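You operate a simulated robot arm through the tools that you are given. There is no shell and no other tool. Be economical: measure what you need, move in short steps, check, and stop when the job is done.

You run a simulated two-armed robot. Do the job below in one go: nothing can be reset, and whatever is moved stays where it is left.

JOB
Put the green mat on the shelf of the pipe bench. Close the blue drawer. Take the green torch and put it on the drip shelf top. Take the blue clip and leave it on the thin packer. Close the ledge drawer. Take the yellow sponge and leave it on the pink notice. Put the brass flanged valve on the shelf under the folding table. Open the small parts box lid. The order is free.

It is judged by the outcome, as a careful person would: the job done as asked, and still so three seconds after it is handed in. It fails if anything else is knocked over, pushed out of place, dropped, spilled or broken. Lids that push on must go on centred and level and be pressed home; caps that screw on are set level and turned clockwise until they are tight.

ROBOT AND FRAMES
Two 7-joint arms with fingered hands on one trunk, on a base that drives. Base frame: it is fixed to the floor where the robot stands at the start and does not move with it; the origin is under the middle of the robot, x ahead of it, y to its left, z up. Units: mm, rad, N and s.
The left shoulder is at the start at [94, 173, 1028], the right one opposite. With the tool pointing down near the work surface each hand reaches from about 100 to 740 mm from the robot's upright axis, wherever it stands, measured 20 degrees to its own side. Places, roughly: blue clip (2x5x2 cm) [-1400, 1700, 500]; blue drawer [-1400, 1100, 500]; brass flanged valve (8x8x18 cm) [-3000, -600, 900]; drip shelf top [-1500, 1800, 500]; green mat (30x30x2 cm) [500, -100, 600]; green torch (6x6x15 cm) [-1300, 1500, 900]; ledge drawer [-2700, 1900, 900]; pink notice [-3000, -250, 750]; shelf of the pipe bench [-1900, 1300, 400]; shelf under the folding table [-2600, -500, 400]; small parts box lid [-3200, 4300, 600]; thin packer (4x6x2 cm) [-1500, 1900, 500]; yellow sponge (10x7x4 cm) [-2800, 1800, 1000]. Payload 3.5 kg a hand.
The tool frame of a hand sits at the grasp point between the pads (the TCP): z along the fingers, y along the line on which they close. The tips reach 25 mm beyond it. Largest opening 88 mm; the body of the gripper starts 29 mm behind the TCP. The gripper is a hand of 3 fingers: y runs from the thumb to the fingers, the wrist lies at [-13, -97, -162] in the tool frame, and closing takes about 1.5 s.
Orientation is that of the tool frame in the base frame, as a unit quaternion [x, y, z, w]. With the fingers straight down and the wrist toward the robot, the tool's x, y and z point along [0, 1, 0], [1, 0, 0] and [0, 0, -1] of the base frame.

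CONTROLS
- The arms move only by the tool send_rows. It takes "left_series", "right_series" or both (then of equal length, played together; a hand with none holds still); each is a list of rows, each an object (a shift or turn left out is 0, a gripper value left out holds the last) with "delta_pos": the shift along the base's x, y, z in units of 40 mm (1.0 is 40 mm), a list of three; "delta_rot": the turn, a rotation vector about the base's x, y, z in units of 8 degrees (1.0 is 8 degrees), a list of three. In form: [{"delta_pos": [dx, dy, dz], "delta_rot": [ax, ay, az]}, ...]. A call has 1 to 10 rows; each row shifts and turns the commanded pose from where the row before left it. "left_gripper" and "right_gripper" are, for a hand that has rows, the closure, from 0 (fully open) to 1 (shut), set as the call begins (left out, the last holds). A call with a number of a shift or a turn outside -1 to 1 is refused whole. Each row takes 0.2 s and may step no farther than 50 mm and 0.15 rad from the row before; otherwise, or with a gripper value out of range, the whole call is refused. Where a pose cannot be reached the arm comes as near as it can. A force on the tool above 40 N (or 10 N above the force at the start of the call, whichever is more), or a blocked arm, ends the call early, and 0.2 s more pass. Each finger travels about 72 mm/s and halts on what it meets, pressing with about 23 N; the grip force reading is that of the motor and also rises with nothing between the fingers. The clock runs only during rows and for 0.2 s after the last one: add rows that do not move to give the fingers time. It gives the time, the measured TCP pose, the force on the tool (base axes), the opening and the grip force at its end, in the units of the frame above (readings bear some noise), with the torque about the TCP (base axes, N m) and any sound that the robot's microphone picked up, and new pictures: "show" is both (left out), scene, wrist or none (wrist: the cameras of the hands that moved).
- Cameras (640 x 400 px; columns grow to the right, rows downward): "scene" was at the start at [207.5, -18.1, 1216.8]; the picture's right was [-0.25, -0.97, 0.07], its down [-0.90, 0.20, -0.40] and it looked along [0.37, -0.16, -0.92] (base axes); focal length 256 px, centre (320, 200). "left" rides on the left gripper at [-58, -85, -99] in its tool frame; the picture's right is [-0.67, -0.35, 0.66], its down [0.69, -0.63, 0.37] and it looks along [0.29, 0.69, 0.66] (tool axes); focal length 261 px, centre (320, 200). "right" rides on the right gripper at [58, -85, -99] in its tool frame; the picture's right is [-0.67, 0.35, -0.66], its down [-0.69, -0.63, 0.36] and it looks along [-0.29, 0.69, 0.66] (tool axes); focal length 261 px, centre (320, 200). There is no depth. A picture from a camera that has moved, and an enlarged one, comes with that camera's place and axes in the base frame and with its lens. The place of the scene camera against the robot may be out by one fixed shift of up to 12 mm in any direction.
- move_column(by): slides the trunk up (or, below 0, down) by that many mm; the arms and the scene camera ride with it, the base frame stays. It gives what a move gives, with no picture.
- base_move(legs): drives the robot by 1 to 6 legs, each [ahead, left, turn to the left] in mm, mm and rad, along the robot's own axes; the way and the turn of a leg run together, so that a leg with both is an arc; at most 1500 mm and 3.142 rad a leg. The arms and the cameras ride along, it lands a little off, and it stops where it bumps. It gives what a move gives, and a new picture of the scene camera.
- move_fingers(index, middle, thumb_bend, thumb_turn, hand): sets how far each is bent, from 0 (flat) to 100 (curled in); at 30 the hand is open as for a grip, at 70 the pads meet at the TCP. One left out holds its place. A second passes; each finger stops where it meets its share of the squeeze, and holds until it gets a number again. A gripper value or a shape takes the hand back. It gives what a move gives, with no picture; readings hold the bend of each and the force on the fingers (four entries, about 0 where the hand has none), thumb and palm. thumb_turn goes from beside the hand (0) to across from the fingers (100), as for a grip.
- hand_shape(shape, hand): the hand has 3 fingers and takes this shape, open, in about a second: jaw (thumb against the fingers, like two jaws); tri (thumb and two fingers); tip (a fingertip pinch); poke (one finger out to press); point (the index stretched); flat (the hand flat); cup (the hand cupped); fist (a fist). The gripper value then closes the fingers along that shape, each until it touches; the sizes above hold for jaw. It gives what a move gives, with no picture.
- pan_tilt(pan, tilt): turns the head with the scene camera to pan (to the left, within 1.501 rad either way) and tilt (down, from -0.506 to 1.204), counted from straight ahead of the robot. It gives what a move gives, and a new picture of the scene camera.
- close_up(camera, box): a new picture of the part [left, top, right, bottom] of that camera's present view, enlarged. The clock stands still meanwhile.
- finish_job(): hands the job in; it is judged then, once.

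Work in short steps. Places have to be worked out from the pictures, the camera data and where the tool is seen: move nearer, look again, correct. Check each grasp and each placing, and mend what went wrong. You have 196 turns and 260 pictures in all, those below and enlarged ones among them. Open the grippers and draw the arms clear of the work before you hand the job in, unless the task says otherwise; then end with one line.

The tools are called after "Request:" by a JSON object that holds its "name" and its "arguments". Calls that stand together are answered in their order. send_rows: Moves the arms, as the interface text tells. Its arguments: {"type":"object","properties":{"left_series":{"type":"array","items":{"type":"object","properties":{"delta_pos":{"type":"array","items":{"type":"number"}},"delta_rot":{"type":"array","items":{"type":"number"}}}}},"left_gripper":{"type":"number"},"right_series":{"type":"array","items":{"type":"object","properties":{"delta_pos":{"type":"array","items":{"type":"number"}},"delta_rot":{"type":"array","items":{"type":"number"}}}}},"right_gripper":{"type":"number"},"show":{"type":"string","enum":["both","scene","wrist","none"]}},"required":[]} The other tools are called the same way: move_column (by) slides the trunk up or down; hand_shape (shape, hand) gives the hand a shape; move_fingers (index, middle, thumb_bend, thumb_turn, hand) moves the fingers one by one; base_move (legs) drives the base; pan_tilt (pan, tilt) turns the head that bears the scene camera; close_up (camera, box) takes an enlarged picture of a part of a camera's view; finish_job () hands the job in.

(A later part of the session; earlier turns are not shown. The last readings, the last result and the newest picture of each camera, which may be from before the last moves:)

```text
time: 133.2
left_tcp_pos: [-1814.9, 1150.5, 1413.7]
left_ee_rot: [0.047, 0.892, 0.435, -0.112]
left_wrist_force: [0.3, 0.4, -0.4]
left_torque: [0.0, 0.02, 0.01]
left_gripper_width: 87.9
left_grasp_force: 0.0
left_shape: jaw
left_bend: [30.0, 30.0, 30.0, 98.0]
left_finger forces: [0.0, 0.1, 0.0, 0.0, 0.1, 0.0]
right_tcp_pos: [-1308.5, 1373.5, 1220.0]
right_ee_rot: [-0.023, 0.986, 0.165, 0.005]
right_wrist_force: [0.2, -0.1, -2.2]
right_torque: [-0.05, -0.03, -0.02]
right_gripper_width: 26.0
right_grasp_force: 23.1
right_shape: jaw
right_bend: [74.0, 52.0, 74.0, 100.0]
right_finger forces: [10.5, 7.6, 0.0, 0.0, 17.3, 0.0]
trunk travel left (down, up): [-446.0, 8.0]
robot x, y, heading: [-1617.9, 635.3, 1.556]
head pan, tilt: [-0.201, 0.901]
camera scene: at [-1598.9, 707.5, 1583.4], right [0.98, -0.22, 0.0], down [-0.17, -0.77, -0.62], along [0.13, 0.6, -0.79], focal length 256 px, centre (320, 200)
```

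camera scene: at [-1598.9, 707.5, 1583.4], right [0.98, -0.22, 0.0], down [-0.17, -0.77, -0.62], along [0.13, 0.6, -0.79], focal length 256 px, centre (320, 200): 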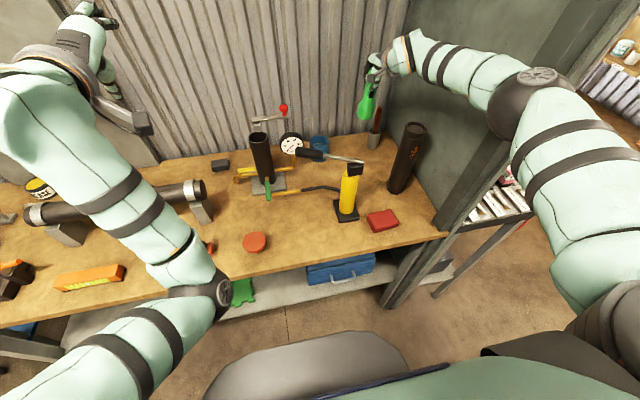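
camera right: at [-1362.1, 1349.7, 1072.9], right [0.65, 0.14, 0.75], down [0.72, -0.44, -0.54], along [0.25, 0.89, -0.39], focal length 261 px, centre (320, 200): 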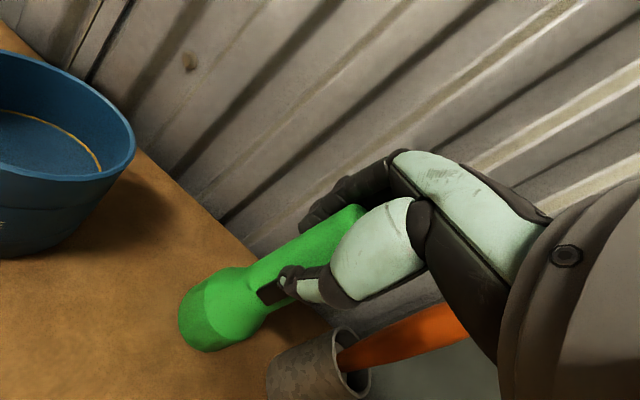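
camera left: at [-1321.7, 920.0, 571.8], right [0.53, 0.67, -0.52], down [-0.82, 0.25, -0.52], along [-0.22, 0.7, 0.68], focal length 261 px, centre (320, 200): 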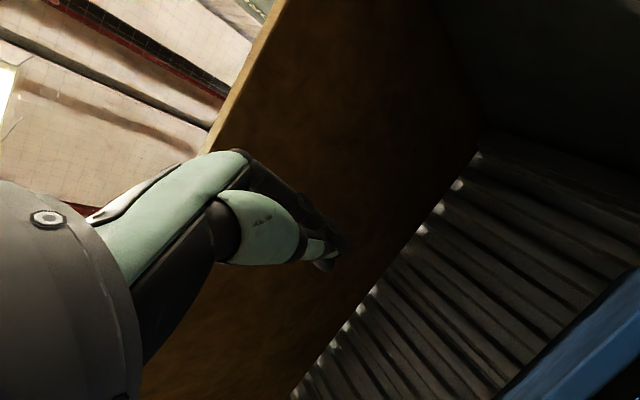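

Torch secured. I back away, tuck the right hand closer, and go right toward the corridor east of the display table.

Request:
{"name": "base_move", "arguments": {"legs": [[-450, 0, 0], [0, -1200, 0]]}}

Request:
{"name": "send_rows", "arguments": {"right_series": [{"delta_pos": [0, -0.9, 0], "delta_rot": [-0.8, 0, 0]}, {"delta_pos": [0, -0.9, 0], "delta_rot": [-0.8, 0, 0]}, {"delta_pos": [0, -0.9, 0], "delta_rot": [-0.8, 0, 0]}, {"delta_pos": [0, -0.9, 0]}, {"delta_pos": [0, -0.9, 0]}, {"delta_pos": [0, -0.9, 0]}, {"delta_pos": [0, -0.9, 0]}], "left_series": [{"delta_pos": [0, -0.9, -0.5]}, {"delta_pos": [0, -0.9, -0.5]}, {"delta_pos": [0, -0.9, -0.5]}, {"delta_pos": [0, -0.9, -0.5]}, {"delta_pos": [0, -0.5, -0.5]}, {"delta_pos": [0, 0, -0.5]}, {}], "show": "none"}}

Request:
{"name": "pan_tilt", "arguments": {"pan": 0.3, "tilt": 0.15}}

```text
time: 141.7
left_tcp_pos: [-600.1, 652.5, 1416.2]
left_ee_rot: [0.055, 0.89, 0.44, -0.107]
left_wrist_force: [1.1, 0.2, 0.3]
left_torque: [0.0, 0.0, 0.01]
left_gripper_width: 87.9
left_grasp_force: 0.0
left_shape: jaw
left_bend: [30.0, 30.0, 30.0, 98.0]
left_finger forces: [0.1, 0.0, 0.0, 0.1, 0.0, 0.0]
right_tcp_pos: [-87.9, 865.6, 1222.5]
right_ee_rot: [-0.013, 0.986, 0.168, 0.007]
right_wrist_force: [-0.9, -0.6, -1.4]
right_torque: [0.01, 0.01, 0.02]
right_gripper_width: 25.9
right_grasp_force: 22.9
right_shape: jaw
right_bend: [74.0, 52.0, 74.0, 100.0]
right_finger forces: [10.5, 7.7, 0.0, 0.1, 17.2, 0.0]
trunk travel left (down, up): [-446.0, 8.0]
robot x, y, heading: [-414.2, 139.0, 1.533]
head pan, tilt: [-0.201, 0.901]
camera scene: at [-392.1, 204.4, 1583.8], right [0.97, -0.23, 0.0], down [-0.18, -0.76, -0.62], along [0.15, 0.6, -0.78], focal length 256 px, centre (320, 200)
```

scene: 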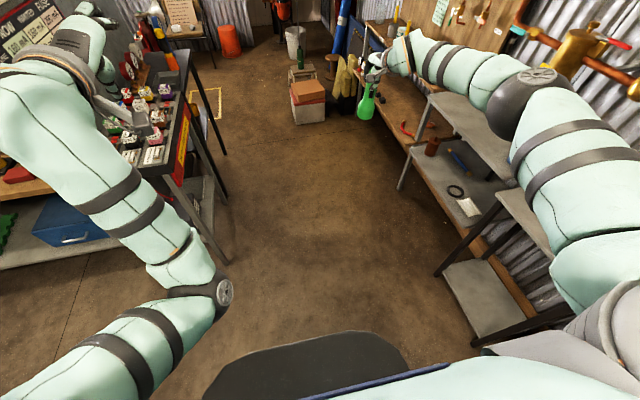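

```text
time: 142.8
left_tcp_pos: [-612.1, 577.9, 1323.9]
left_ee_rot: [0.077, 0.868, 0.441, -0.216]
left_wrist_force: [0.4, -0.2, 1.2]
left_torque: [0.01, 0.0, -0.01]
left_gripper_width: 88.1
left_grasp_force: 0.0
left_shape: jaw
left_bend: [30.0, 30.0, 30.0, 97.0]
left_finger forces: [0.0, 0.0, 0.1, 0.0, 0.0, 0.0]
left hand out of reach, approached as far as the arm can: row 2, 3, 4, 5
right_tcp_pos: [-87.7, 708.5, 1225.0]
right_ee_rot: [-0.013, 1.0, 0.0, 0.005]
right_wrist_force: [-0.1, 0.1, -1.5]
right_torque: [0.06, 0.04, 0.02]
right_gripper_width: 25.6
right_grasp_force: 22.7
right_shape: jaw
right_bend: [74.0, 52.0, 74.0, 100.0]
right_finger forces: [10.3, 7.8, 0.0, 0.0, 17.0, 0.1]
trunk travel left (down, up): [-446.0, 8.0]
robot x, y, heading: [-414.6, 133.8, 1.535]
head pan, tilt: [-0.201, 0.901]
stopped in row 5 (left hand): the arm was blocked; the commanded pose is now the measured one
```

```text
time: 143.9
left_tcp_pos: [-611.2, 582.0, 1322.6]
left_ee_rot: [0.077, 0.868, 0.44, -0.216]
left_wrist_force: [0.4, -0.1, 0.4]
left_torque: [0.04, 0.0, -0.01]
left_gripper_width: 87.7
left_grasp_force: 0.1
left_shape: jaw
left_bend: [30.0, 30.0, 30.0, 97.0]
left_finger forces: [0.0, 0.1, 0.0, 0.1, 0.0, 0.1]
right_tcp_pos: [-86.5, 712.6, 1223.3]
right_ee_rot: [-0.013, 1.0, 0.001, 0.006]
right_wrist_force: [-0.1, 0.1, -2.5]
right_torque: [0.05, 0.01, 0.01]
right_gripper_width: 25.4
right_grasp_force: 22.8
right_shape: jaw
right_bend: [74.0, 52.0, 74.0, 100.0]
right_finger forces: [10.3, 7.7, 0.0, 0.0, 16.8, 0.0]
trunk travel left (down, up): [-446.0, 8.0]
robot x, y, heading: [-415.2, 139.1, 1.535]
head pan, tilt: [0.3, 0.15]
camera scene: at [-432.4, 220.8, 1650.0], right [0.97, 0.26, 0.0], down [0.04, -0.15, -0.99], along [-0.26, 0.95, -0.15], focal length 256 px, centre (320, 200)
```

scene: 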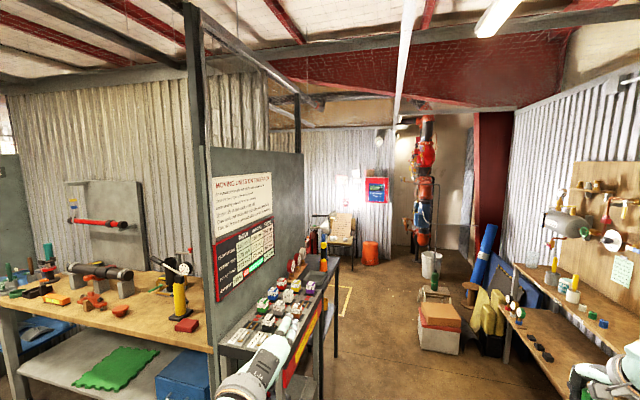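

I drive up the corridor and look west around the partition's far end.

Request:
{"name": "base_move", "arguments": {"legs": [[0, 0, 0.036], [1500, 0, 0]]}}

Request:
{"name": "pan_tilt", "arguments": {"pan": 1.0, "tilt": 0.35}}

```text
time: 151.7
left_tcp_pos: [-654.7, 2070.6, 1323.2]
left_ee_rot: [0.051, 0.871, 0.433, -0.227]
left_wrist_force: [-0.2, 0.4, 0.9]
left_torque: [-0.01, 0.0, 0.02]
left_gripper_width: 87.7
left_grasp_force: 0.1
left_shape: jaw
left_bend: [30.0, 30.0, 30.0, 97.0]
left_finger forces: [0.0, 0.1, 0.0, 0.0, 0.1, 0.1]
right_tcp_pos: [-140.5, 2232.7, 1223.6]
right_ee_rot: [-0.043, 0.999, 0.0, 0.005]
right_wrist_force: [-0.4, 0.1, -1.4]
right_torque: [0.0, 0.0, -0.02]
right_gripper_width: 25.4
right_grasp_force: 22.7
right_shape: jaw
right_bend: [74.0, 52.0, 74.0, 100.0]
right_finger forces: [10.2, 7.7, 0.0, 0.1, 16.9, 0.0]
trunk travel left (down, up): [-446.0, 8.0]
robot x, y, heading: [-429.3, 1642.9, 1.596]
head pan, tilt: [0.3, 0.15]
camera scene: at [-455.8, 1721.1, 1650.1], right [0.95, 0.32, 0.0], down [0.05, -0.14, -0.99], along [-0.31, 0.94, -0.15], focal length 256 px, centre (320, 200)
```

scene: 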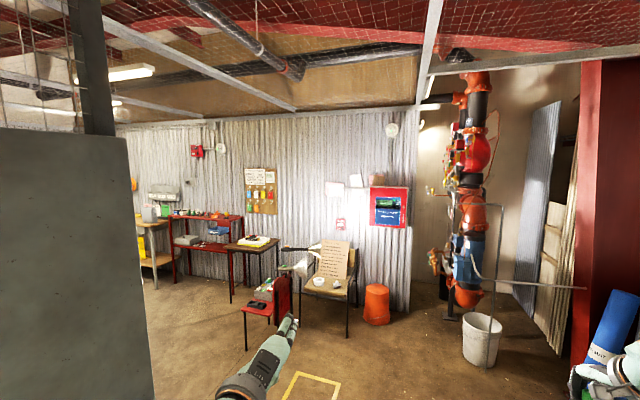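

```text
time: 152.8
left_tcp_pos: [-655.4, 2071.4, 1322.4]
left_ee_rot: [0.051, 0.871, 0.432, -0.229]
left_wrist_force: [-0.1, 0.1, -0.3]
left_torque: [-0.01, -0.02, 0.01]
left_gripper_width: 87.9
left_grasp_force: 0.0
left_shape: jaw
left_bend: [30.0, 30.0, 30.0, 97.0]
left_finger forces: [0.1, 0.1, 0.0, 0.1, 0.0, 0.0]
right_tcp_pos: [-140.9, 2232.5, 1224.3]
right_ee_rot: [-0.043, 0.999, 0.0, 0.005]
right_wrist_force: [0.0, 0.4, -1.8]
right_torque: [-0.01, 0.02, 0.03]
right_gripper_width: 25.2
right_grasp_force: 22.6
right_shape: jaw
right_bend: [74.0, 52.0, 74.0, 100.0]
right_finger forces: [10.2, 7.6, 0.1, 0.0, 16.9, 0.1]
trunk travel left (down, up): [-446.0, 8.0]
robot x, y, heading: [-429.2, 1642.8, 1.594]
head pan, tilt: [1.0, 0.351]
camera scene: at [-505.7, 1682.5, 1631.4], right [0.52, 0.85, 0.0], down [0.29, -0.18, -0.94], along [-0.8, 0.49, -0.34], focal length 256 px, centre (320, 200)
```

scene: 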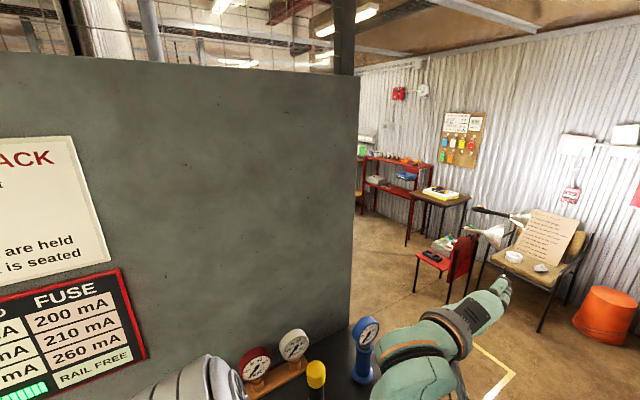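

The partition ends near y≈2300. I go on and turn to face west.

Request:
{"name": "base_move", "arguments": {"legs": [[1150, 0, 0], [0, 0, 1.2]]}}

Request:
{"name": "pan_tilt", "arguments": {"pan": 0.6, "tilt": 0.4}}

```text
time: 161.7
left_tcp_pos: [-920.6, 2758.2, 1322.8]
left_ee_rot: [-0.438, 0.754, 0.235, -0.43]
left_wrist_force: [-0.7, -0.8, 0.6]
left_torque: [-0.05, 0.0, 0.0]
left_gripper_width: 87.8
left_grasp_force: 0.1
left_shape: jaw
left_bend: [30.0, 30.0, 30.0, 97.0]
left_finger forces: [0.0, 0.0, 0.0, 0.0, 0.1, 0.0]
right_tcp_pos: [-869.3, 3294.0, 1224.0]
right_ee_rot: [-0.587, 0.81, 0.003, 0.005]
right_wrist_force: [-0.5, 0.2, -1.7]
right_torque: [-0.01, 0.04, 0.0]
right_gripper_width: 25.3
right_grasp_force: 22.6
right_shape: jaw
right_bend: [74.0, 52.0, 74.0, 100.0]
right_finger forces: [10.3, 7.7, 0.0, 0.0, 16.4, 0.0]
trunk travel left (down, up): [-446.0, 8.0]
robot x, y, heading: [-437.5, 2789.9, 2.764]
head pan, tilt: [1.0, 0.351]
camera scene: at [-500.6, 2739.0, 1631.4], right [-0.58, 0.81, 0.0], down [0.28, 0.2, -0.94], along [-0.76, -0.55, -0.34], focal length 256 px, centre (320, 200)
```

scene: 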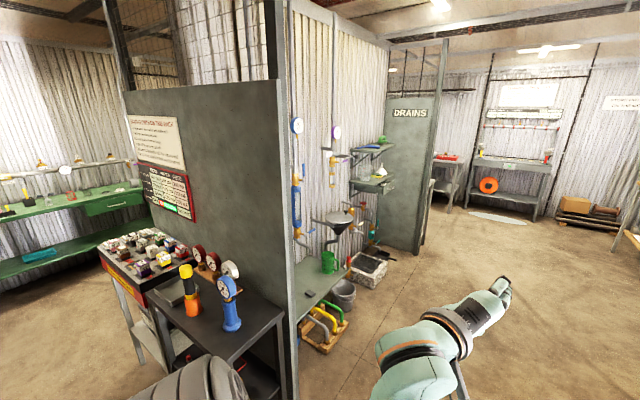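

```text
time: 162.5
left_tcp_pos: [-920.8, 2757.2, 1322.3]
left_ee_rot: [-0.437, 0.754, 0.236, -0.429]
left_wrist_force: [0.3, -0.8, 0.3]
left_torque: [0.02, 0.06, 0.01]
left_gripper_width: 88.3
left_grasp_force: 0.0
left_shape: jaw
left_bend: [30.0, 30.0, 30.0, 97.0]
left_finger forces: [0.0, 0.0, 0.1, 0.0, 0.0, 0.0]
right_tcp_pos: [-867.6, 3293.5, 1222.3]
right_ee_rot: [-0.587, 0.809, 0.003, 0.005]
right_wrist_force: [0.0, 0.4, -1.7]
right_torque: [0.01, -0.04, 0.03]
right_gripper_width: 25.2
right_grasp_force: 23.1
right_shape: jaw
right_bend: [74.0, 52.0, 74.0, 100.0]
right_finger forces: [10.3, 7.7, 0.0, 0.0, 16.4, 0.0]
trunk travel left (down, up): [-446.0, 8.0]
robot x, y, heading: [-441.6, 2791.7, 2.765]
head pan, tilt: [0.6, 0.4]
camera scene: at [-515.4, 2772.6, 1626.8], right [-0.22, 0.98, 0.0], down [0.38, 0.09, -0.92], along [-0.9, -0.2, -0.39], focal length 256 px, centre (320, 200)
```

scene: 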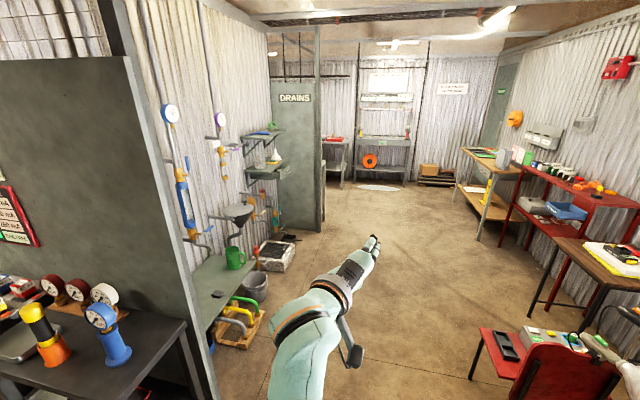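

Found the DRAINS bay: the low drip shelf is along the far side of that wall, facing north. I drive west and turn to face it (south).

Request:
{"name": "base_move", "arguments": {"legs": [[0, 0, 0.376], [1050, 0, 0], [0, 0, 1.571]]}}

Request:
{"name": "pan_tilt", "arguments": {"pan": 0.0, "tilt": 0.6}}

```text
time: 173.0
left_tcp_pos: [-1274.8, 2354.8, 1323.0]
left_ee_rot: [0.87, -0.053, 0.226, 0.434]
left_wrist_force: [-0.2, -0.3, 0.0]
left_torque: [0.01, 0.05, 0.02]
left_gripper_width: 87.9
left_grasp_force: 0.0
left_shape: jaw
left_bend: [30.0, 30.0, 30.0, 97.0]
left_finger forces: [0.1, 0.0, 0.0, 0.0, 0.0, 0.1]
right_tcp_pos: [-1793.4, 2196.5, 1222.6]
right_ee_rot: [0.999, 0.041, -0.006, 0.0]
right_wrist_force: [-0.3, 0.3, -2.2]
right_torque: [0.01, 0.01, -0.03]
right_gripper_width: 24.7
right_grasp_force: 23.6
right_shape: jaw
right_bend: [74.0, 52.0, 75.0, 100.0]
right_finger forces: [10.5, 7.7, 0.0, 0.0, 15.8, 0.0]
trunk travel left (down, up): [-446.0, 8.0]
robot x, y, heading: [-1500.5, 2785.9, -1.55]
head pan, tilt: [0.6, 0.4]
camera scene: at [-1440.6, 2722.0, 1626.8], right [-0.81, -0.58, 0.0], down [-0.23, 0.32, -0.92], along [0.53, -0.75, -0.39], focal length 256 px, centre (320, 200)
```

scene: 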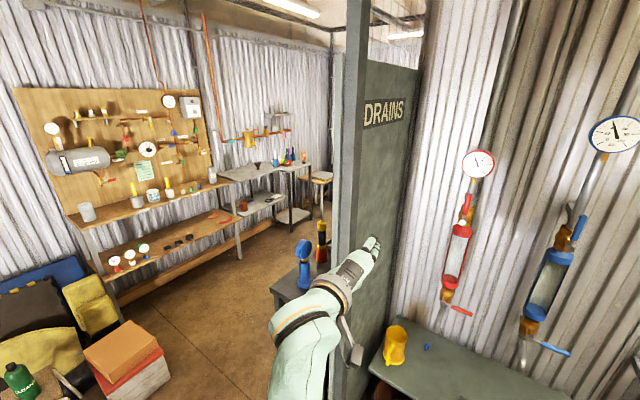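

```text
time: 174.0
left_tcp_pos: [-1276.8, 2355.8, 1322.8]
left_ee_rot: [0.87, -0.053, 0.227, 0.434]
left_wrist_force: [0.3, 0.0, -0.3]
left_torque: [0.02, -0.01, 0.02]
left_gripper_width: 88.1
left_grasp_force: 0.0
left_shape: jaw
left_bend: [30.0, 30.0, 30.0, 97.0]
left_finger forces: [0.1, 0.1, 0.0, 0.0, 0.0, 0.0]
right_tcp_pos: [-1793.1, 2197.3, 1222.9]
right_ee_rot: [0.999, 0.04, -0.006, 0.0]
right_wrist_force: [-0.3, -0.2, -2.5]
right_torque: [-0.03, 0.01, 0.01]
right_gripper_width: 24.7
right_grasp_force: 23.8
right_shape: jaw
right_bend: [74.0, 52.0, 75.0, 100.0]
right_finger forces: [10.5, 7.7, 0.0, 0.0, 15.8, 0.0]
trunk travel left (down, up): [-446.0, 8.0]
robot x, y, heading: [-1496.4, 2786.5, -1.553]
head pan, tilt: [0.0, 0.6]
camera scene: at [-1492.4, 2709.0, 1608.6], right [-1.0, -0.02, 0.0], down [-0.01, 0.57, -0.82], along [0.02, -0.82, -0.57], focal length 256 px, centre (320, 200)
```

scene: 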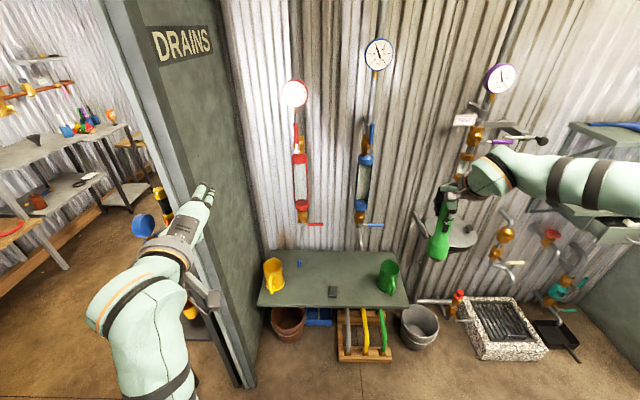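

Clear view: packer ≈[-1537, 1926], clip ≈[-1351, 1751], shelf y 1633–2002. I'll stand the torch at about [-1640, 1840]. Advance and lower the trunk.

Request:
{"name": "base_move", "arguments": {"legs": [[340, 0, 0]]}}

Request:
{"name": "move_column", "arguments": {"by": -330}}

Request:
{"name": "send_rows", "arguments": {"right_series": [{"delta_pos": [0.9, 0, -0.3]}, {"delta_pos": [0.9, 0, -0.3]}, {"delta_pos": [0.6, 0, -0.3]}, {"delta_pos": [0.6, 0, -0.3]}, {"delta_pos": [0, 0, -0.3]}], "show": "both"}}

```text
time: 176.2
left_tcp_pos: [-1270.5, 2020.1, 1324.0]
left_ee_rot: [0.87, -0.053, 0.227, 0.435]
left_wrist_force: [-0.7, 0.9, -0.1]
left_torque: [-0.01, 0.0, 0.02]
left_gripper_width: 87.8
left_grasp_force: 0.0
left_shape: jaw
left_bend: [30.0, 30.0, 30.0, 97.0]
left_finger forces: [0.0, 0.1, 0.0, 0.1, 0.0, 0.1]
right_tcp_pos: [-1785.5, 1861.6, 1224.1]
right_ee_rot: [0.999, 0.041, -0.006, 0.002]
right_wrist_force: [-0.1, 0.5, -0.8]
right_torque: [-0.01, -0.01, 0.0]
right_gripper_width: 24.4
right_grasp_force: 23.2
right_shape: jaw
right_bend: [74.0, 52.0, 75.0, 100.0]
right_finger forces: [10.5, 7.6, 0.0, 0.0, 15.9, 0.1]
trunk travel left (down, up): [-446.0, 8.0]
robot x, y, heading: [-1491.1, 2445.5, -1.556]
head pan, tilt: [0.0, 0.6]
camera scene: at [-1486.5, 2374.1, 1608.8], right [-1.0, -0.02, 0.0], down [-0.01, 0.56, -0.83], along [0.02, -0.83, -0.56], focal length 256 px, centre (320, 200)
```

scene: 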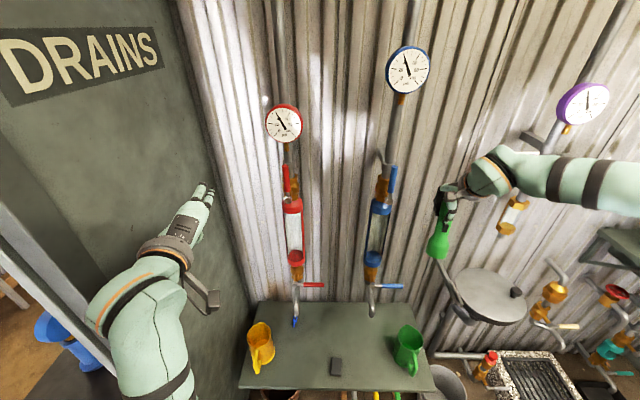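

```text
time: 179.4
left_tcp_pos: [-1257.0, 1963.4, 845.9]
left_ee_rot: [0.915, -0.1, 0.252, 0.3]
left_wrist_force: [-0.8, -1.1, 0.4]
left_torque: [0.01, 0.02, -0.01]
left_gripper_width: 88.1
left_grasp_force: 0.1
left_shape: jaw
left_bend: [30.0, 30.0, 30.0, 97.0]
left_finger forces: [0.0, 0.1, 0.0, 0.0, 0.0, 0.0]
right_tcp_pos: [-1785.6, 1858.6, 894.3]
right_ee_rot: [0.999, 0.04, -0.006, 0.0]
right_wrist_force: [0.3, -0.5, -1.2]
right_torque: [0.01, -0.01, 0.01]
right_gripper_width: 24.5
right_grasp_force: 22.5
right_shape: jaw
right_bend: [74.0, 52.0, 75.0, 100.0]
right_finger forces: [10.2, 7.3, 0.1, 0.0, 15.7, 0.0]
trunk travel left (down, up): [-116.0, 338.0]
robot x, y, heading: [-1491.0, 2448.9, -1.553]
head pan, tilt: [0.0, 0.6]
```

```text
time: 180.6
left_tcp_pos: [-1257.7, 1962.5, 846.1]
left_ee_rot: [0.914, -0.099, 0.254, 0.301]
left_wrist_force: [-0.2, 0.7, 0.3]
left_torque: [-0.01, -0.03, 0.0]
left_gripper_width: 88.0
left_grasp_force: 0.0
left_shape: jaw
left_bend: [30.0, 30.0, 30.0, 97.0]
left_finger forces: [0.0, 0.2, 0.0, 0.1, 0.0, 0.0]
right_tcp_pos: [-1664.9, 1859.5, 832.6]
right_ee_rot: [0.999, 0.04, -0.005, 0.001]
right_wrist_force: [0.1, -0.3, 1.2]
right_torque: [0.0, 0.01, 0.02]
right_gripper_width: 18.7
right_grasp_force: 22.8
right_shape: jaw
right_bend: [75.0, 75.0, 83.0, 100.0]
right_finger forces: [0.0, 0.1, 0.1, 0.1, 0.1, 0.0]
trunk travel left (down, up): [-116.0, 338.0]
robot x, y, heading: [-1495.5, 2452.2, -1.549]
head pan, tilt: [0.0, 0.6]
camera scene: at [-1483.9, 2218.8, 1222.9], right [-1.0, -0.02, 0.0], down [-0.01, 0.78, -0.62], along [0.01, -0.62, -0.78], focal length 256 px, centre (320, 200)
camera right: at [-1614.2, 1949.4, 931.9], right [-0.63, -0.4, 0.66], down [-0.74, 0.57, -0.36], along [-0.24, -0.72, -0.66], focal length 261 px, centre (320, 200)
```

scene: 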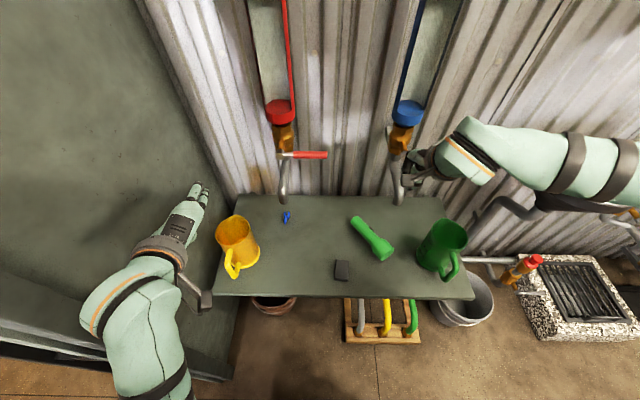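
right: 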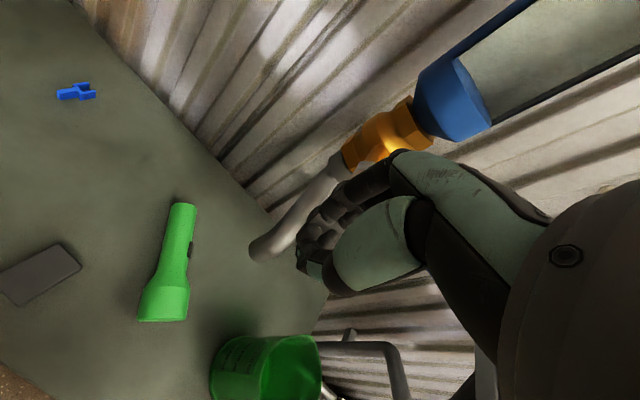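

The torch brushed the blue drain spout and slipped out; it now lies intact on the drip shelf top, which suffices. The clip lies under the red spout at ≈[-1366, 1728], long axis along y: I'll take it with the left hand, pitched ~40° below horizontal, closing sideways. First, right hand away and left hand reoriented.

Request:
{"name": "send_rows", "arguments": {"right_series": [{"delta_pos": [0, 0.8, 0]}, {"delta_pos": [0, 0.8, 0]}, {"delta_pos": [-0.5, 0.7, 0.2]}, {"delta_pos": [-0.5, 0.7, 0.2]}, {"delta_pos": [-0.7, 0.3, 0.2]}, {"delta_pos": [-0.7, 0, 0.2]}, {}, {}, {}], "left_series": [{"delta_pos": [-0.6, 0.3, 0.2]}, {"delta_pos": [-0.6, 0.3, 0.2]}, {"delta_pos": [-0.6, 0.3, 0.2], "delta_rot": [0.09, -0.464, -0.862]}, {"delta_pos": [-0.4, 0, 0], "delta_rot": [0.09, -0.464, -0.862]}, {"delta_rot": [0.09, -0.464, -0.862]}, {"delta_rot": [0.09, -0.464, -0.862]}, {"delta_rot": [0.09, -0.464, -0.862]}, {"delta_rot": [0.09, -0.464, -0.862]}, {"delta_rot": [0.09, -0.464, -0.862]}], "right_gripper": 0, "show": "none"}}

Request:
{"name": "send_rows", "arguments": {"left_series": [{"delta_rot": [0.09, -0.464, -0.862]}, {"delta_rot": [0.09, -0.464, -0.862]}, {}], "show": "both"}}

```text
time: 181.1
left_tcp_pos: [-1265.6, 1966.3, 848.0]
left_ee_rot: [0.894, -0.123, 0.309, 0.301]
left_wrist_force: [0.3, 0.6, 0.0]
left_torque: [0.0, 0.01, -0.03]
left_gripper_width: 87.9
left_grasp_force: 0.0
left_shape: jaw
left_bend: [30.0, 30.0, 30.0, 97.0]
left_finger forces: [0.0, 0.1, 0.0, 0.0, 0.0, 0.0]
left hand out of reach, approached as far as the arm can: row 1, 2
right_tcp_pos: [-1666.6, 1892.4, 832.3]
right_ee_rot: [0.999, 0.04, -0.006, 0.001]
right_wrist_force: [0.2, -0.7, 0.3]
right_torque: [-0.02, -0.01, -0.04]
right_gripper_width: 87.6
right_grasp_force: 0.0
right_shape: jaw
right_bend: [30.0, 30.0, 30.0, 98.0]
right_finger forces: [0.1, 0.0, 0.1, 0.1, 0.0, 0.0]
trunk travel left (down, up): [-116.0, 338.0]
robot x, y, heading: [-1491.0, 2448.2, -1.552]
head pan, tilt: [0.0, 0.6]
stopped in row 2 (left hand): the arm was blocked; the commanded pose is now the measured one
```

```text
time: 181.9
left_tcp_pos: [-1266.5, 1960.6, 845.1]
left_ee_rot: [0.855, -0.253, 0.326, 0.316]
left_wrist_force: [0.6, 0.5, -0.1]
left_torque: [0.0, -0.02, 0.0]
left_gripper_width: 87.8
left_grasp_force: 0.1
left_shape: jaw
left_bend: [30.0, 30.0, 30.0, 97.0]
left_finger forces: [0.0, 0.0, 0.0, 0.1, 0.0, 0.0]
left hand out of reach, approached as far as the arm can: row 1
right_tcp_pos: [-1666.7, 1892.2, 832.8]
right_ee_rot: [0.999, 0.04, -0.005, 0.0]
right_wrist_force: [-1.1, -0.8, -0.1]
right_torque: [0.03, 0.0, 0.01]
right_gripper_width: 87.3
right_grasp_force: 0.0
right_shape: jaw
right_bend: [30.0, 30.0, 30.0, 98.0]
right_finger forces: [0.1, 0.0, 0.1, 0.0, 0.0, 0.0]
trunk travel left (down, up): [-116.0, 338.0]
robot x, y, heading: [-1490.9, 2448.3, -1.555]
head pan, tilt: [0.0, 0.6]
camera scene: at [-1483.8, 2218.8, 1222.9], right [-1.0, -0.02, 0.0], down [-0.01, 0.78, -0.62], along [0.01, -0.62, -0.78], focal length 256 px, centre (320, 200)
camera left: at [-1289.9, 2100.7, 831.2], right [0.04, -0.08, -1.0], down [1.0, 0.01, 0.04], along [0.01, -1.0, 0.08], focal length 261 px, centre (320, 200)
```

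scene: 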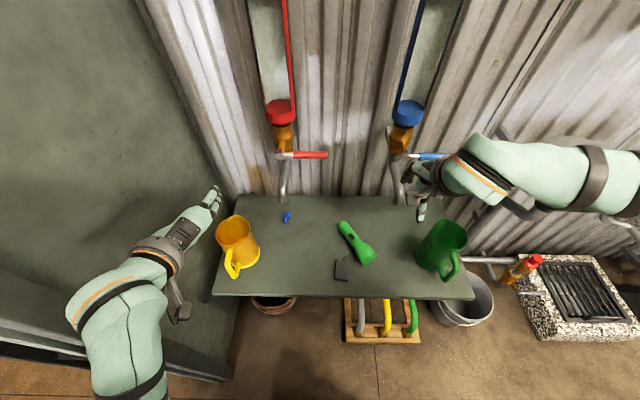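
left: 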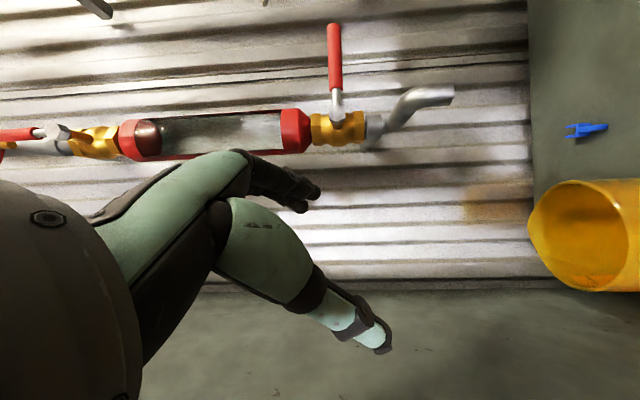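

Torch has rolled next to the packer. I look closely at it and at the packer.

Request:
{"name": "close_up", "arguments": {"camera": "scene", "box": [260, 180, 420, 300]}}

Request:
{"name": "close_up", "arguments": {"camera": "right", "box": [0, 0, 640, 400]}}

```text
3.33 times, centred on (340, 240) of scene
camera zoom: at [-1483.8, 2218.8, 1222.9], right [-1.0, -0.02, 0.0], down [-0.01, 0.78, -0.62], along [0.01, -0.62, -0.78], focal length 855 px, centre (253, 67)
```

zoom: 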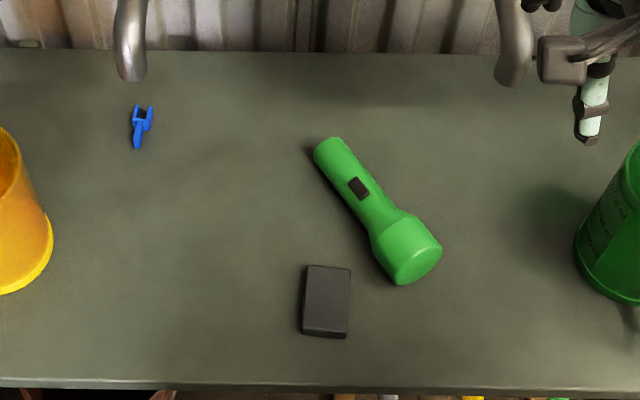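

```text
1.00 times, centred on (320, 200) of right (not enlarged: the box is as wide or as high as the picture)
camera zoom: at [-1614.9, 1982.0, 932.2], right [-0.63, -0.4, 0.66], down [-0.74, 0.57, -0.36], along [-0.23, -0.72, -0.66], focal length 261 px, centre (320, 200)
```

zoom: 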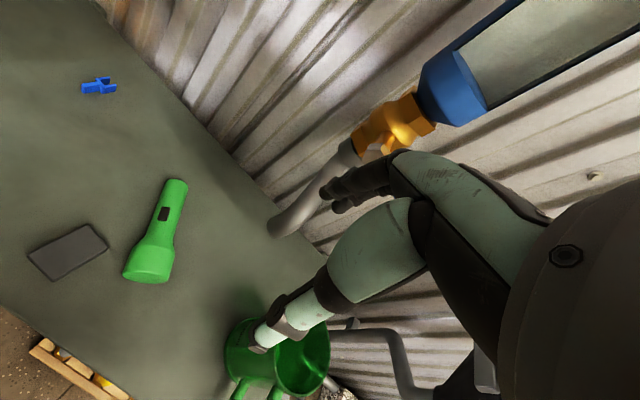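

Not touching yet. I let a second pass to see whether it still rolls.

Request:
{"name": "send_rows", "arguments": {"right_series": [{"delta_pos": [0, 0.3, 0.2]}, {"delta_pos": [0, 0.3, 0.2]}, {}, {}, {}], "show": "scene"}}

```text
time: 183.1
left_tcp_pos: [-1266.8, 1960.9, 845.0]
left_ee_rot: [0.855, -0.252, 0.325, 0.316]
left_wrist_force: [0.6, -0.7, 0.1]
left_torque: [0.03, 0.02, -0.01]
left_gripper_width: 87.9
left_grasp_force: 0.0
left_shape: jaw
left_bend: [30.0, 30.0, 30.0, 97.0]
left_finger forces: [0.0, 0.1, 0.0, 0.0, 0.0, 0.0]
right_tcp_pos: [-1666.4, 1915.6, 850.7]
right_ee_rot: [0.999, 0.04, -0.006, 0.0]
right_wrist_force: [0.0, 0.8, -0.4]
right_torque: [0.0, 0.01, -0.02]
right_gripper_width: 87.7
right_grasp_force: 0.0
right_shape: jaw
right_bend: [30.0, 30.0, 30.0, 98.0]
right_finger forces: [0.1, 0.0, 0.0, 0.0, 0.0, 0.0]
trunk travel left (down, up): [-116.0, 338.0]
robot x, y, heading: [-1490.9, 2445.8, -1.552]
head pan, tilt: [0.0, 0.6]
camera scene: at [-1483.5, 2218.7, 1222.8], right [-1.0, -0.02, 0.0], down [-0.01, 0.78, -0.62], along [0.01, -0.62, -0.78], focal length 256 px, centre (320, 200)
```

scene: 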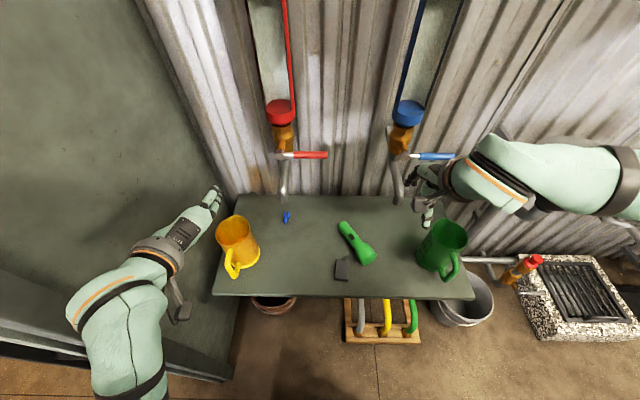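

Torch is at rest. I tuck the right hand back, then shift the base 110 mm right so the left hand lines up with the clip.

Request:
{"name": "send_rows", "arguments": {"right_series": [{"delta_pos": [0.2, 0.9, 0.2]}, {"delta_pos": [0.2, 0.9, 0.2]}, {"delta_pos": [0.2, 0.9, 0.2]}, {"delta_pos": [0.2, 0.9, 0.2]}, {"delta_pos": [0.2, 0.9, 0.2]}, {"delta_pos": [0, 0.5, 0.2]}], "show": "none"}}

Request:
{"name": "base_move", "arguments": {"legs": [[0, -120, 0]]}}

Request:
{"name": "send_rows", "arguments": {"left_series": [{"delta_pos": [0, 0, 0.2], "delta_rot": [0.09, -0.464, -0.862]}, {"delta_rot": [0.09, -0.464, -0.862]}, {"delta_rot": [0.09, -0.464, -0.862]}, {"delta_rot": [0.09, -0.464, -0.862]}, {"delta_rot": [0.09, -0.464, -0.862]}, {}], "show": "both"}}

```text
time: 184.5
left_tcp_pos: [-1266.3, 1960.7, 845.8]
left_ee_rot: [0.855, -0.252, 0.325, 0.316]
left_wrist_force: [0.2, -0.6, 0.2]
left_torque: [0.03, 0.0, -0.02]
left_gripper_width: 87.8
left_grasp_force: 0.0
left_shape: jaw
left_bend: [30.0, 30.0, 30.0, 97.0]
left_finger forces: [0.0, 0.0, 0.1, 0.1, 0.0, 0.0]
right_tcp_pos: [-1594.1, 2018.8, 904.3]
right_ee_rot: [0.999, 0.04, -0.006, 0.0]
right_wrist_force: [1.2, -0.5, -0.4]
right_torque: [0.01, -0.01, -0.01]
right_gripper_width: 87.6
right_grasp_force: 0.2
right_shape: jaw
right_bend: [30.0, 30.0, 30.0, 98.0]
right_finger forces: [0.0, 0.0, 0.0, 0.0, 0.0, 0.0]
right hand out of reach, approached as far as the arm can: row 3, 4, 5, 6
trunk travel left (down, up): [-116.0, 338.0]
robot x, y, heading: [-1492.2, 2447.1, -1.556]
head pan, tilt: [0.0, 0.6]
```

```text
time: 185.7
left_tcp_pos: [-1388.0, 1958.3, 844.7]
left_ee_rot: [0.855, -0.252, 0.326, 0.316]
left_wrist_force: [0.6, 0.4, -0.1]
left_torque: [0.01, -0.03, 0.02]
left_gripper_width: 87.9
left_grasp_force: 0.0
left_shape: jaw
left_bend: [30.0, 30.0, 30.0, 97.0]
left_finger forces: [0.0, 0.0, 0.0, 0.0, 0.1, 0.0]
right_tcp_pos: [-1714.7, 2016.6, 904.3]
right_ee_rot: [0.999, 0.041, -0.005, 0.0]
right_wrist_force: [0.4, 0.5, -1.3]
right_torque: [0.0, -0.04, 0.04]
right_gripper_width: 87.8
right_grasp_force: 0.0
right_shape: jaw
right_bend: [30.0, 30.0, 30.0, 98.0]
right_finger forces: [0.1, 0.1, 0.0, 0.0, 0.0, 0.1]
trunk travel left (down, up): [-116.0, 338.0]
robot x, y, heading: [-1612.9, 2446.6, -1.548]
head pan, tilt: [0.0, 0.6]
camera scene: at [-1604.7, 2216.6, 1222.9], right [-1.0, -0.02, 0.0], down [-0.01, 0.78, -0.62], along [0.01, -0.62, -0.78], focal length 256 px, centre (320, 200)
```

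scene: 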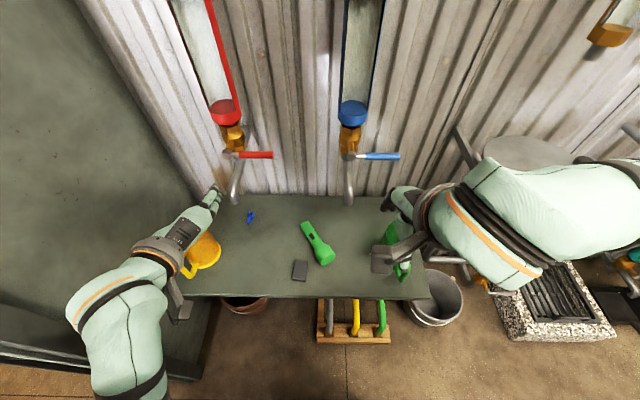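

```text
time: 187.1
left_tcp_pos: [-1387.0, 1959.1, 853.7]
left_ee_rot: [0.689, -0.55, 0.341, 0.327]
left_wrist_force: [0.4, 0.3, 0.8]
left_torque: [0.0, -0.01, -0.02]
left_gripper_width: 87.7
left_grasp_force: 0.1
left_shape: jaw
left_bend: [30.0, 30.0, 30.0, 97.0]
left_finger forces: [0.0, 0.0, 0.0, 0.0, 0.0, 0.0]
right_tcp_pos: [-1714.7, 2016.1, 906.6]
right_ee_rot: [0.999, 0.041, -0.006, -0.001]
right_wrist_force: [-0.6, 0.0, 0.4]
right_torque: [-0.01, 0.02, 0.0]
right_gripper_width: 87.8
right_grasp_force: 0.0
right_shape: jaw
right_bend: [30.0, 30.0, 30.0, 98.0]
right_finger forces: [0.0, 0.0, 0.0, 0.0, 0.0, 0.1]
trunk travel left (down, up): [-116.0, 338.0]
robot x, y, heading: [-1613.4, 2448.6, -1.549]
head pan, tilt: [0.0, 0.6]
camera scene: at [-1603.8, 2216.5, 1222.8], right [-1.0, -0.02, 0.0], down [-0.01, 0.78, -0.62], along [0.01, -0.62, -0.78], focal length 256 px, centre (320, 200)
camera left: at [-1323.7, 2087.1, 854.6], right [0.3, -0.12, -0.94], down [0.77, -0.56, 0.32], along [-0.56, -0.82, -0.08], focal length 261 px, centre (320, 200)
```

scene: 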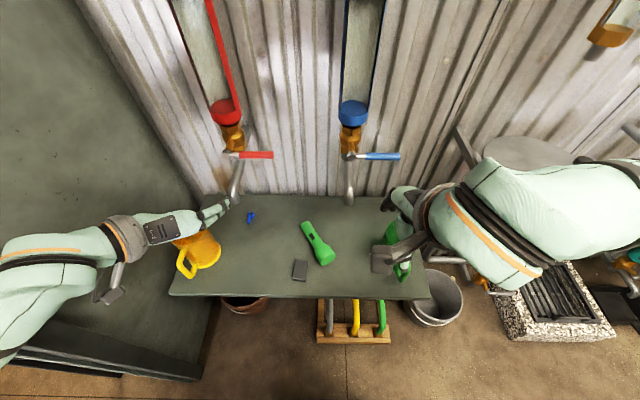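
left: 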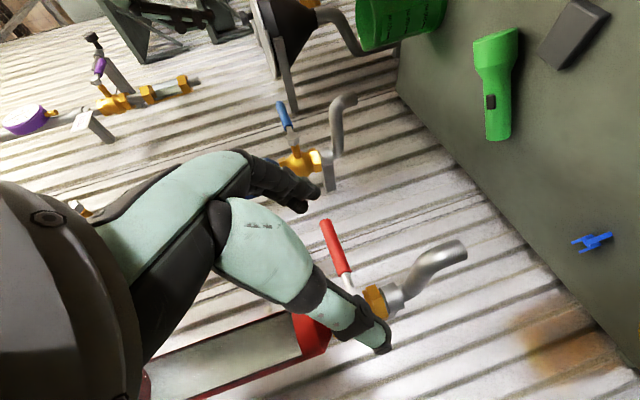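

With the wrist to the left the yellow jug would be in the way. Better: keep the hand unrolled, tilted ~20° from vertical, and pinch the clip lengthwise (50 mm), which fits under the spout. I rotate back accordingly.

Request:
{"name": "send_rows", "arguments": {"left_series": [{"delta_rot": [0.29, 0.616, 0.69]}, {"delta_rot": [0.29, 0.616, 0.69]}, {"delta_rot": [0.29, 0.616, 0.69]}, {"delta_rot": [0.29, 0.616, 0.69]}, {"delta_rot": [0.29, 0.616, 0.69]}, {"delta_rot": [0.29, 0.616, 0.69]}, {"delta_rot": [0.29, 0.616, 0.69]}, {"delta_pos": [0, -0.3, -0.2], "delta_rot": [0.29, 0.616, 0.69]}, {"delta_pos": [0, -0.3, -0.2], "delta_rot": [0.29, 0.616, 0.69]}, {"delta_pos": [0, -0.3, -0.2], "delta_rot": [0.29, 0.616, 0.69]}], "show": "none"}}

Request:
{"name": "send_rows", "arguments": {"left_series": [{"delta_pos": [0, -0.3, -0.3], "delta_rot": [0.29, 0.616, 0.69]}, {"delta_pos": [0, -0.3, -0.5]}, {"delta_pos": [0, -0.3, -0.5]}, {"delta_pos": [0, 0, -0.5]}, {}], "show": "both"}}

```text
time: 189.3
left_tcp_pos: [-1386.4, 1921.9, 827.8]
left_ee_rot: [0.979, -0.054, 0.034, 0.192]
left_wrist_force: [-0.6, -0.1, -0.1]
left_torque: [-0.04, 0.0, 0.02]
left_gripper_width: 88.1
left_grasp_force: 0.0
left_shape: jaw
left_bend: [30.0, 30.0, 30.0, 97.0]
left_finger forces: [0.1, 0.0, 0.0, 0.1, 0.1, 0.0]
right_tcp_pos: [-1715.6, 2016.3, 904.4]
right_ee_rot: [0.999, 0.041, -0.006, 0.0]
right_wrist_force: [0.2, -0.6, 0.2]
right_torque: [-0.06, 0.0, -0.04]
right_gripper_width: 87.8
right_grasp_force: 0.0
right_shape: jaw
right_bend: [30.0, 30.0, 30.0, 98.0]
right_finger forces: [0.0, 0.0, 0.0, 0.1, 0.1, 0.0]
trunk travel left (down, up): [-116.0, 338.0]
robot x, y, heading: [-1613.7, 2447.5, -1.552]
head pan, tilt: [0.0, 0.6]
```

```text
time: 190.5
left_tcp_pos: [-1386.1, 1887.1, 760.0]
left_ee_rot: [0.984, 0.0, 0.0, 0.176]
left_wrist_force: [1.3, 6.5, 12.2]
left_torque: [-0.7, 0.07, -0.02]
left_gripper_width: 88.0
left_grasp_force: 0.1
left_shape: jaw
left_bend: [28.0, 30.0, 30.0, 97.0]
left_finger forces: [13.7, 0.1, 0.0, 0.1, 0.0, 0.0]
right_tcp_pos: [-1715.5, 2018.6, 905.6]
right_ee_rot: [0.999, 0.041, -0.005, 0.0]
right_wrist_force: [0.6, 0.1, -0.9]
right_torque: [-0.02, 0.0, 0.0]
right_gripper_width: 87.5
right_grasp_force: 0.1
right_shape: jaw
right_bend: [30.0, 30.0, 30.0, 98.0]
right_finger forces: [0.0, 0.0, 0.1, 0.0, 0.1, 0.0]
trunk travel left (down, up): [-116.0, 338.0]
robot x, y, heading: [-1608.2, 2444.3, -1.551]
head pan, tilt: [0.0, 0.6]
camera scene: at [-1604.3, 2219.4, 1223.7], right [-1.0, -0.02, 0.0], down [-0.01, 0.78, -0.62], along [0.01, -0.62, -0.78], focal length 256 px, centre (320, 200)
camera left: at [-1444.1, 2000.8, 824.6], right [-0.67, 0.1, -0.74], down [0.69, 0.46, -0.56], along [0.29, -0.88, -0.38], focal length 261 px, centre (320, 200)
```

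scene: 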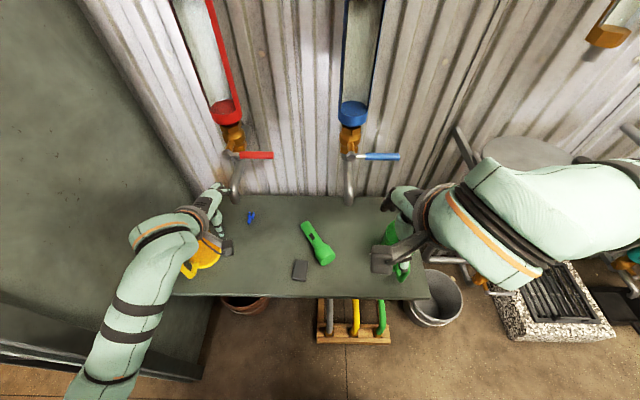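
left: 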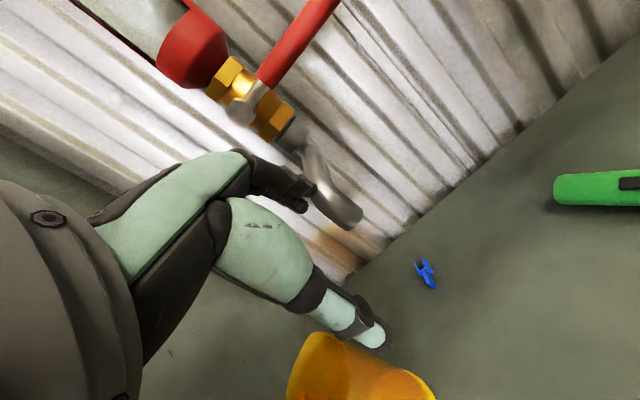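

The fingers met the spout, so a hand under it must be flat sideways. The right hand, yawed 90° (closing across the clip, wrist to the right), suits better. I retract the left hand and yaw the right one.

Request:
{"name": "send_rows", "arguments": {"left_series": [{"delta_pos": [0, 0.4, 0.6]}, {"delta_pos": [0, 0.6, 0.6]}, {"delta_pos": [0, 0.6, 0.6]}, {"delta_pos": [0, 0.6, 0.6]}, {}, {}, {}, {}, {}, {}], "right_series": [{"delta_rot": [0, 0, 1]}, {"delta_rot": [0, 0, 1]}, {"delta_rot": [0, 0, 1]}, {"delta_rot": [0, 0, 1]}, {"delta_rot": [0, 0, 1]}, {"delta_rot": [0, 0, 1]}, {"delta_rot": [0, 0, 1]}, {"delta_rot": [0, 0, 1]}, {"delta_rot": [0, 0, 1]}, {"delta_rot": [0, 0, 1]}], "show": "none"}}

Request:
{"name": "base_move", "arguments": {"legs": [[0, 180, 0]]}}

```text
time: 192.7
left_tcp_pos: [-1384.7, 1966.9, 844.2]
left_ee_rot: [0.985, 0.0, 0.0, 0.174]
left_wrist_force: [-0.2, -0.1, -0.2]
left_torque: [0.0, -0.02, -0.01]
left_gripper_width: 87.9
left_grasp_force: 0.1
left_shape: jaw
left_bend: [30.0, 30.0, 30.0, 97.0]
left_finger forces: [0.0, 0.0, 0.0, 0.1, 0.0, 0.0]
left hand out of reach, approached as far as the arm can: row 4
right_tcp_pos: [-1695.3, 2040.2, 905.3]
right_ee_rot: [0.817, 0.577, -0.015, 0.0]
right_wrist_force: [0.6, 0.9, -0.4]
right_torque: [0.02, 0.03, 0.03]
right_gripper_width: 87.8
right_grasp_force: 0.1
right_shape: jaw
right_bend: [30.0, 30.0, 30.0, 98.0]
right_finger forces: [0.0, 0.0, 0.0, 0.1, 0.0, 0.0]
right hand out of reach, approached as far as the arm can: row 8, 9, 10
trunk travel left (down, up): [-116.0, 338.0]
robot x, y, heading: [-1613.2, 2444.5, -1.544]
head pan, tilt: [0.0, 0.6]
```

```text
time: 194.2
left_tcp_pos: [-1207.3, 1969.5, 843.6]
left_ee_rot: [0.985, 0.001, 0.001, 0.174]
left_wrist_force: [-0.3, 0.1, -0.2]
left_torque: [-0.01, 0.02, -0.01]
left_gripper_width: 88.0
left_grasp_force: 0.1
left_shape: jaw
left_bend: [30.0, 30.0, 30.0, 97.0]
left_finger forces: [0.1, 0.1, 0.1, 0.0, 0.1, 0.0]
right_tcp_pos: [-1518.1, 2042.7, 904.5]
right_ee_rot: [0.816, 0.578, -0.015, 0.001]
right_wrist_force: [-0.1, -0.9, -0.2]
right_torque: [-0.02, 0.04, -0.03]
right_gripper_width: 87.8
right_grasp_force: 0.1
right_shape: jaw
right_bend: [30.0, 30.0, 30.0, 98.0]
right_finger forces: [0.0, 0.0, 0.1, 0.0, 0.1, 0.0]
trunk travel left (down, up): [-116.0, 338.0]
robot x, y, heading: [-1435.8, 2452.3, -1.55]
head pan, tilt: [0.0, 0.6]
camera scene: at [-1424.7, 2220.1, 1222.8], right [-1.0, -0.02, 0.0], down [-0.02, 0.78, -0.62], along [0.01, -0.62, -0.78], focal length 256 px, centre (320, 200)
```

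scene: 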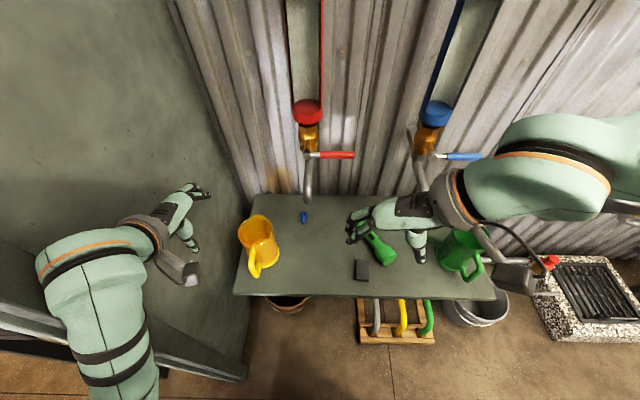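

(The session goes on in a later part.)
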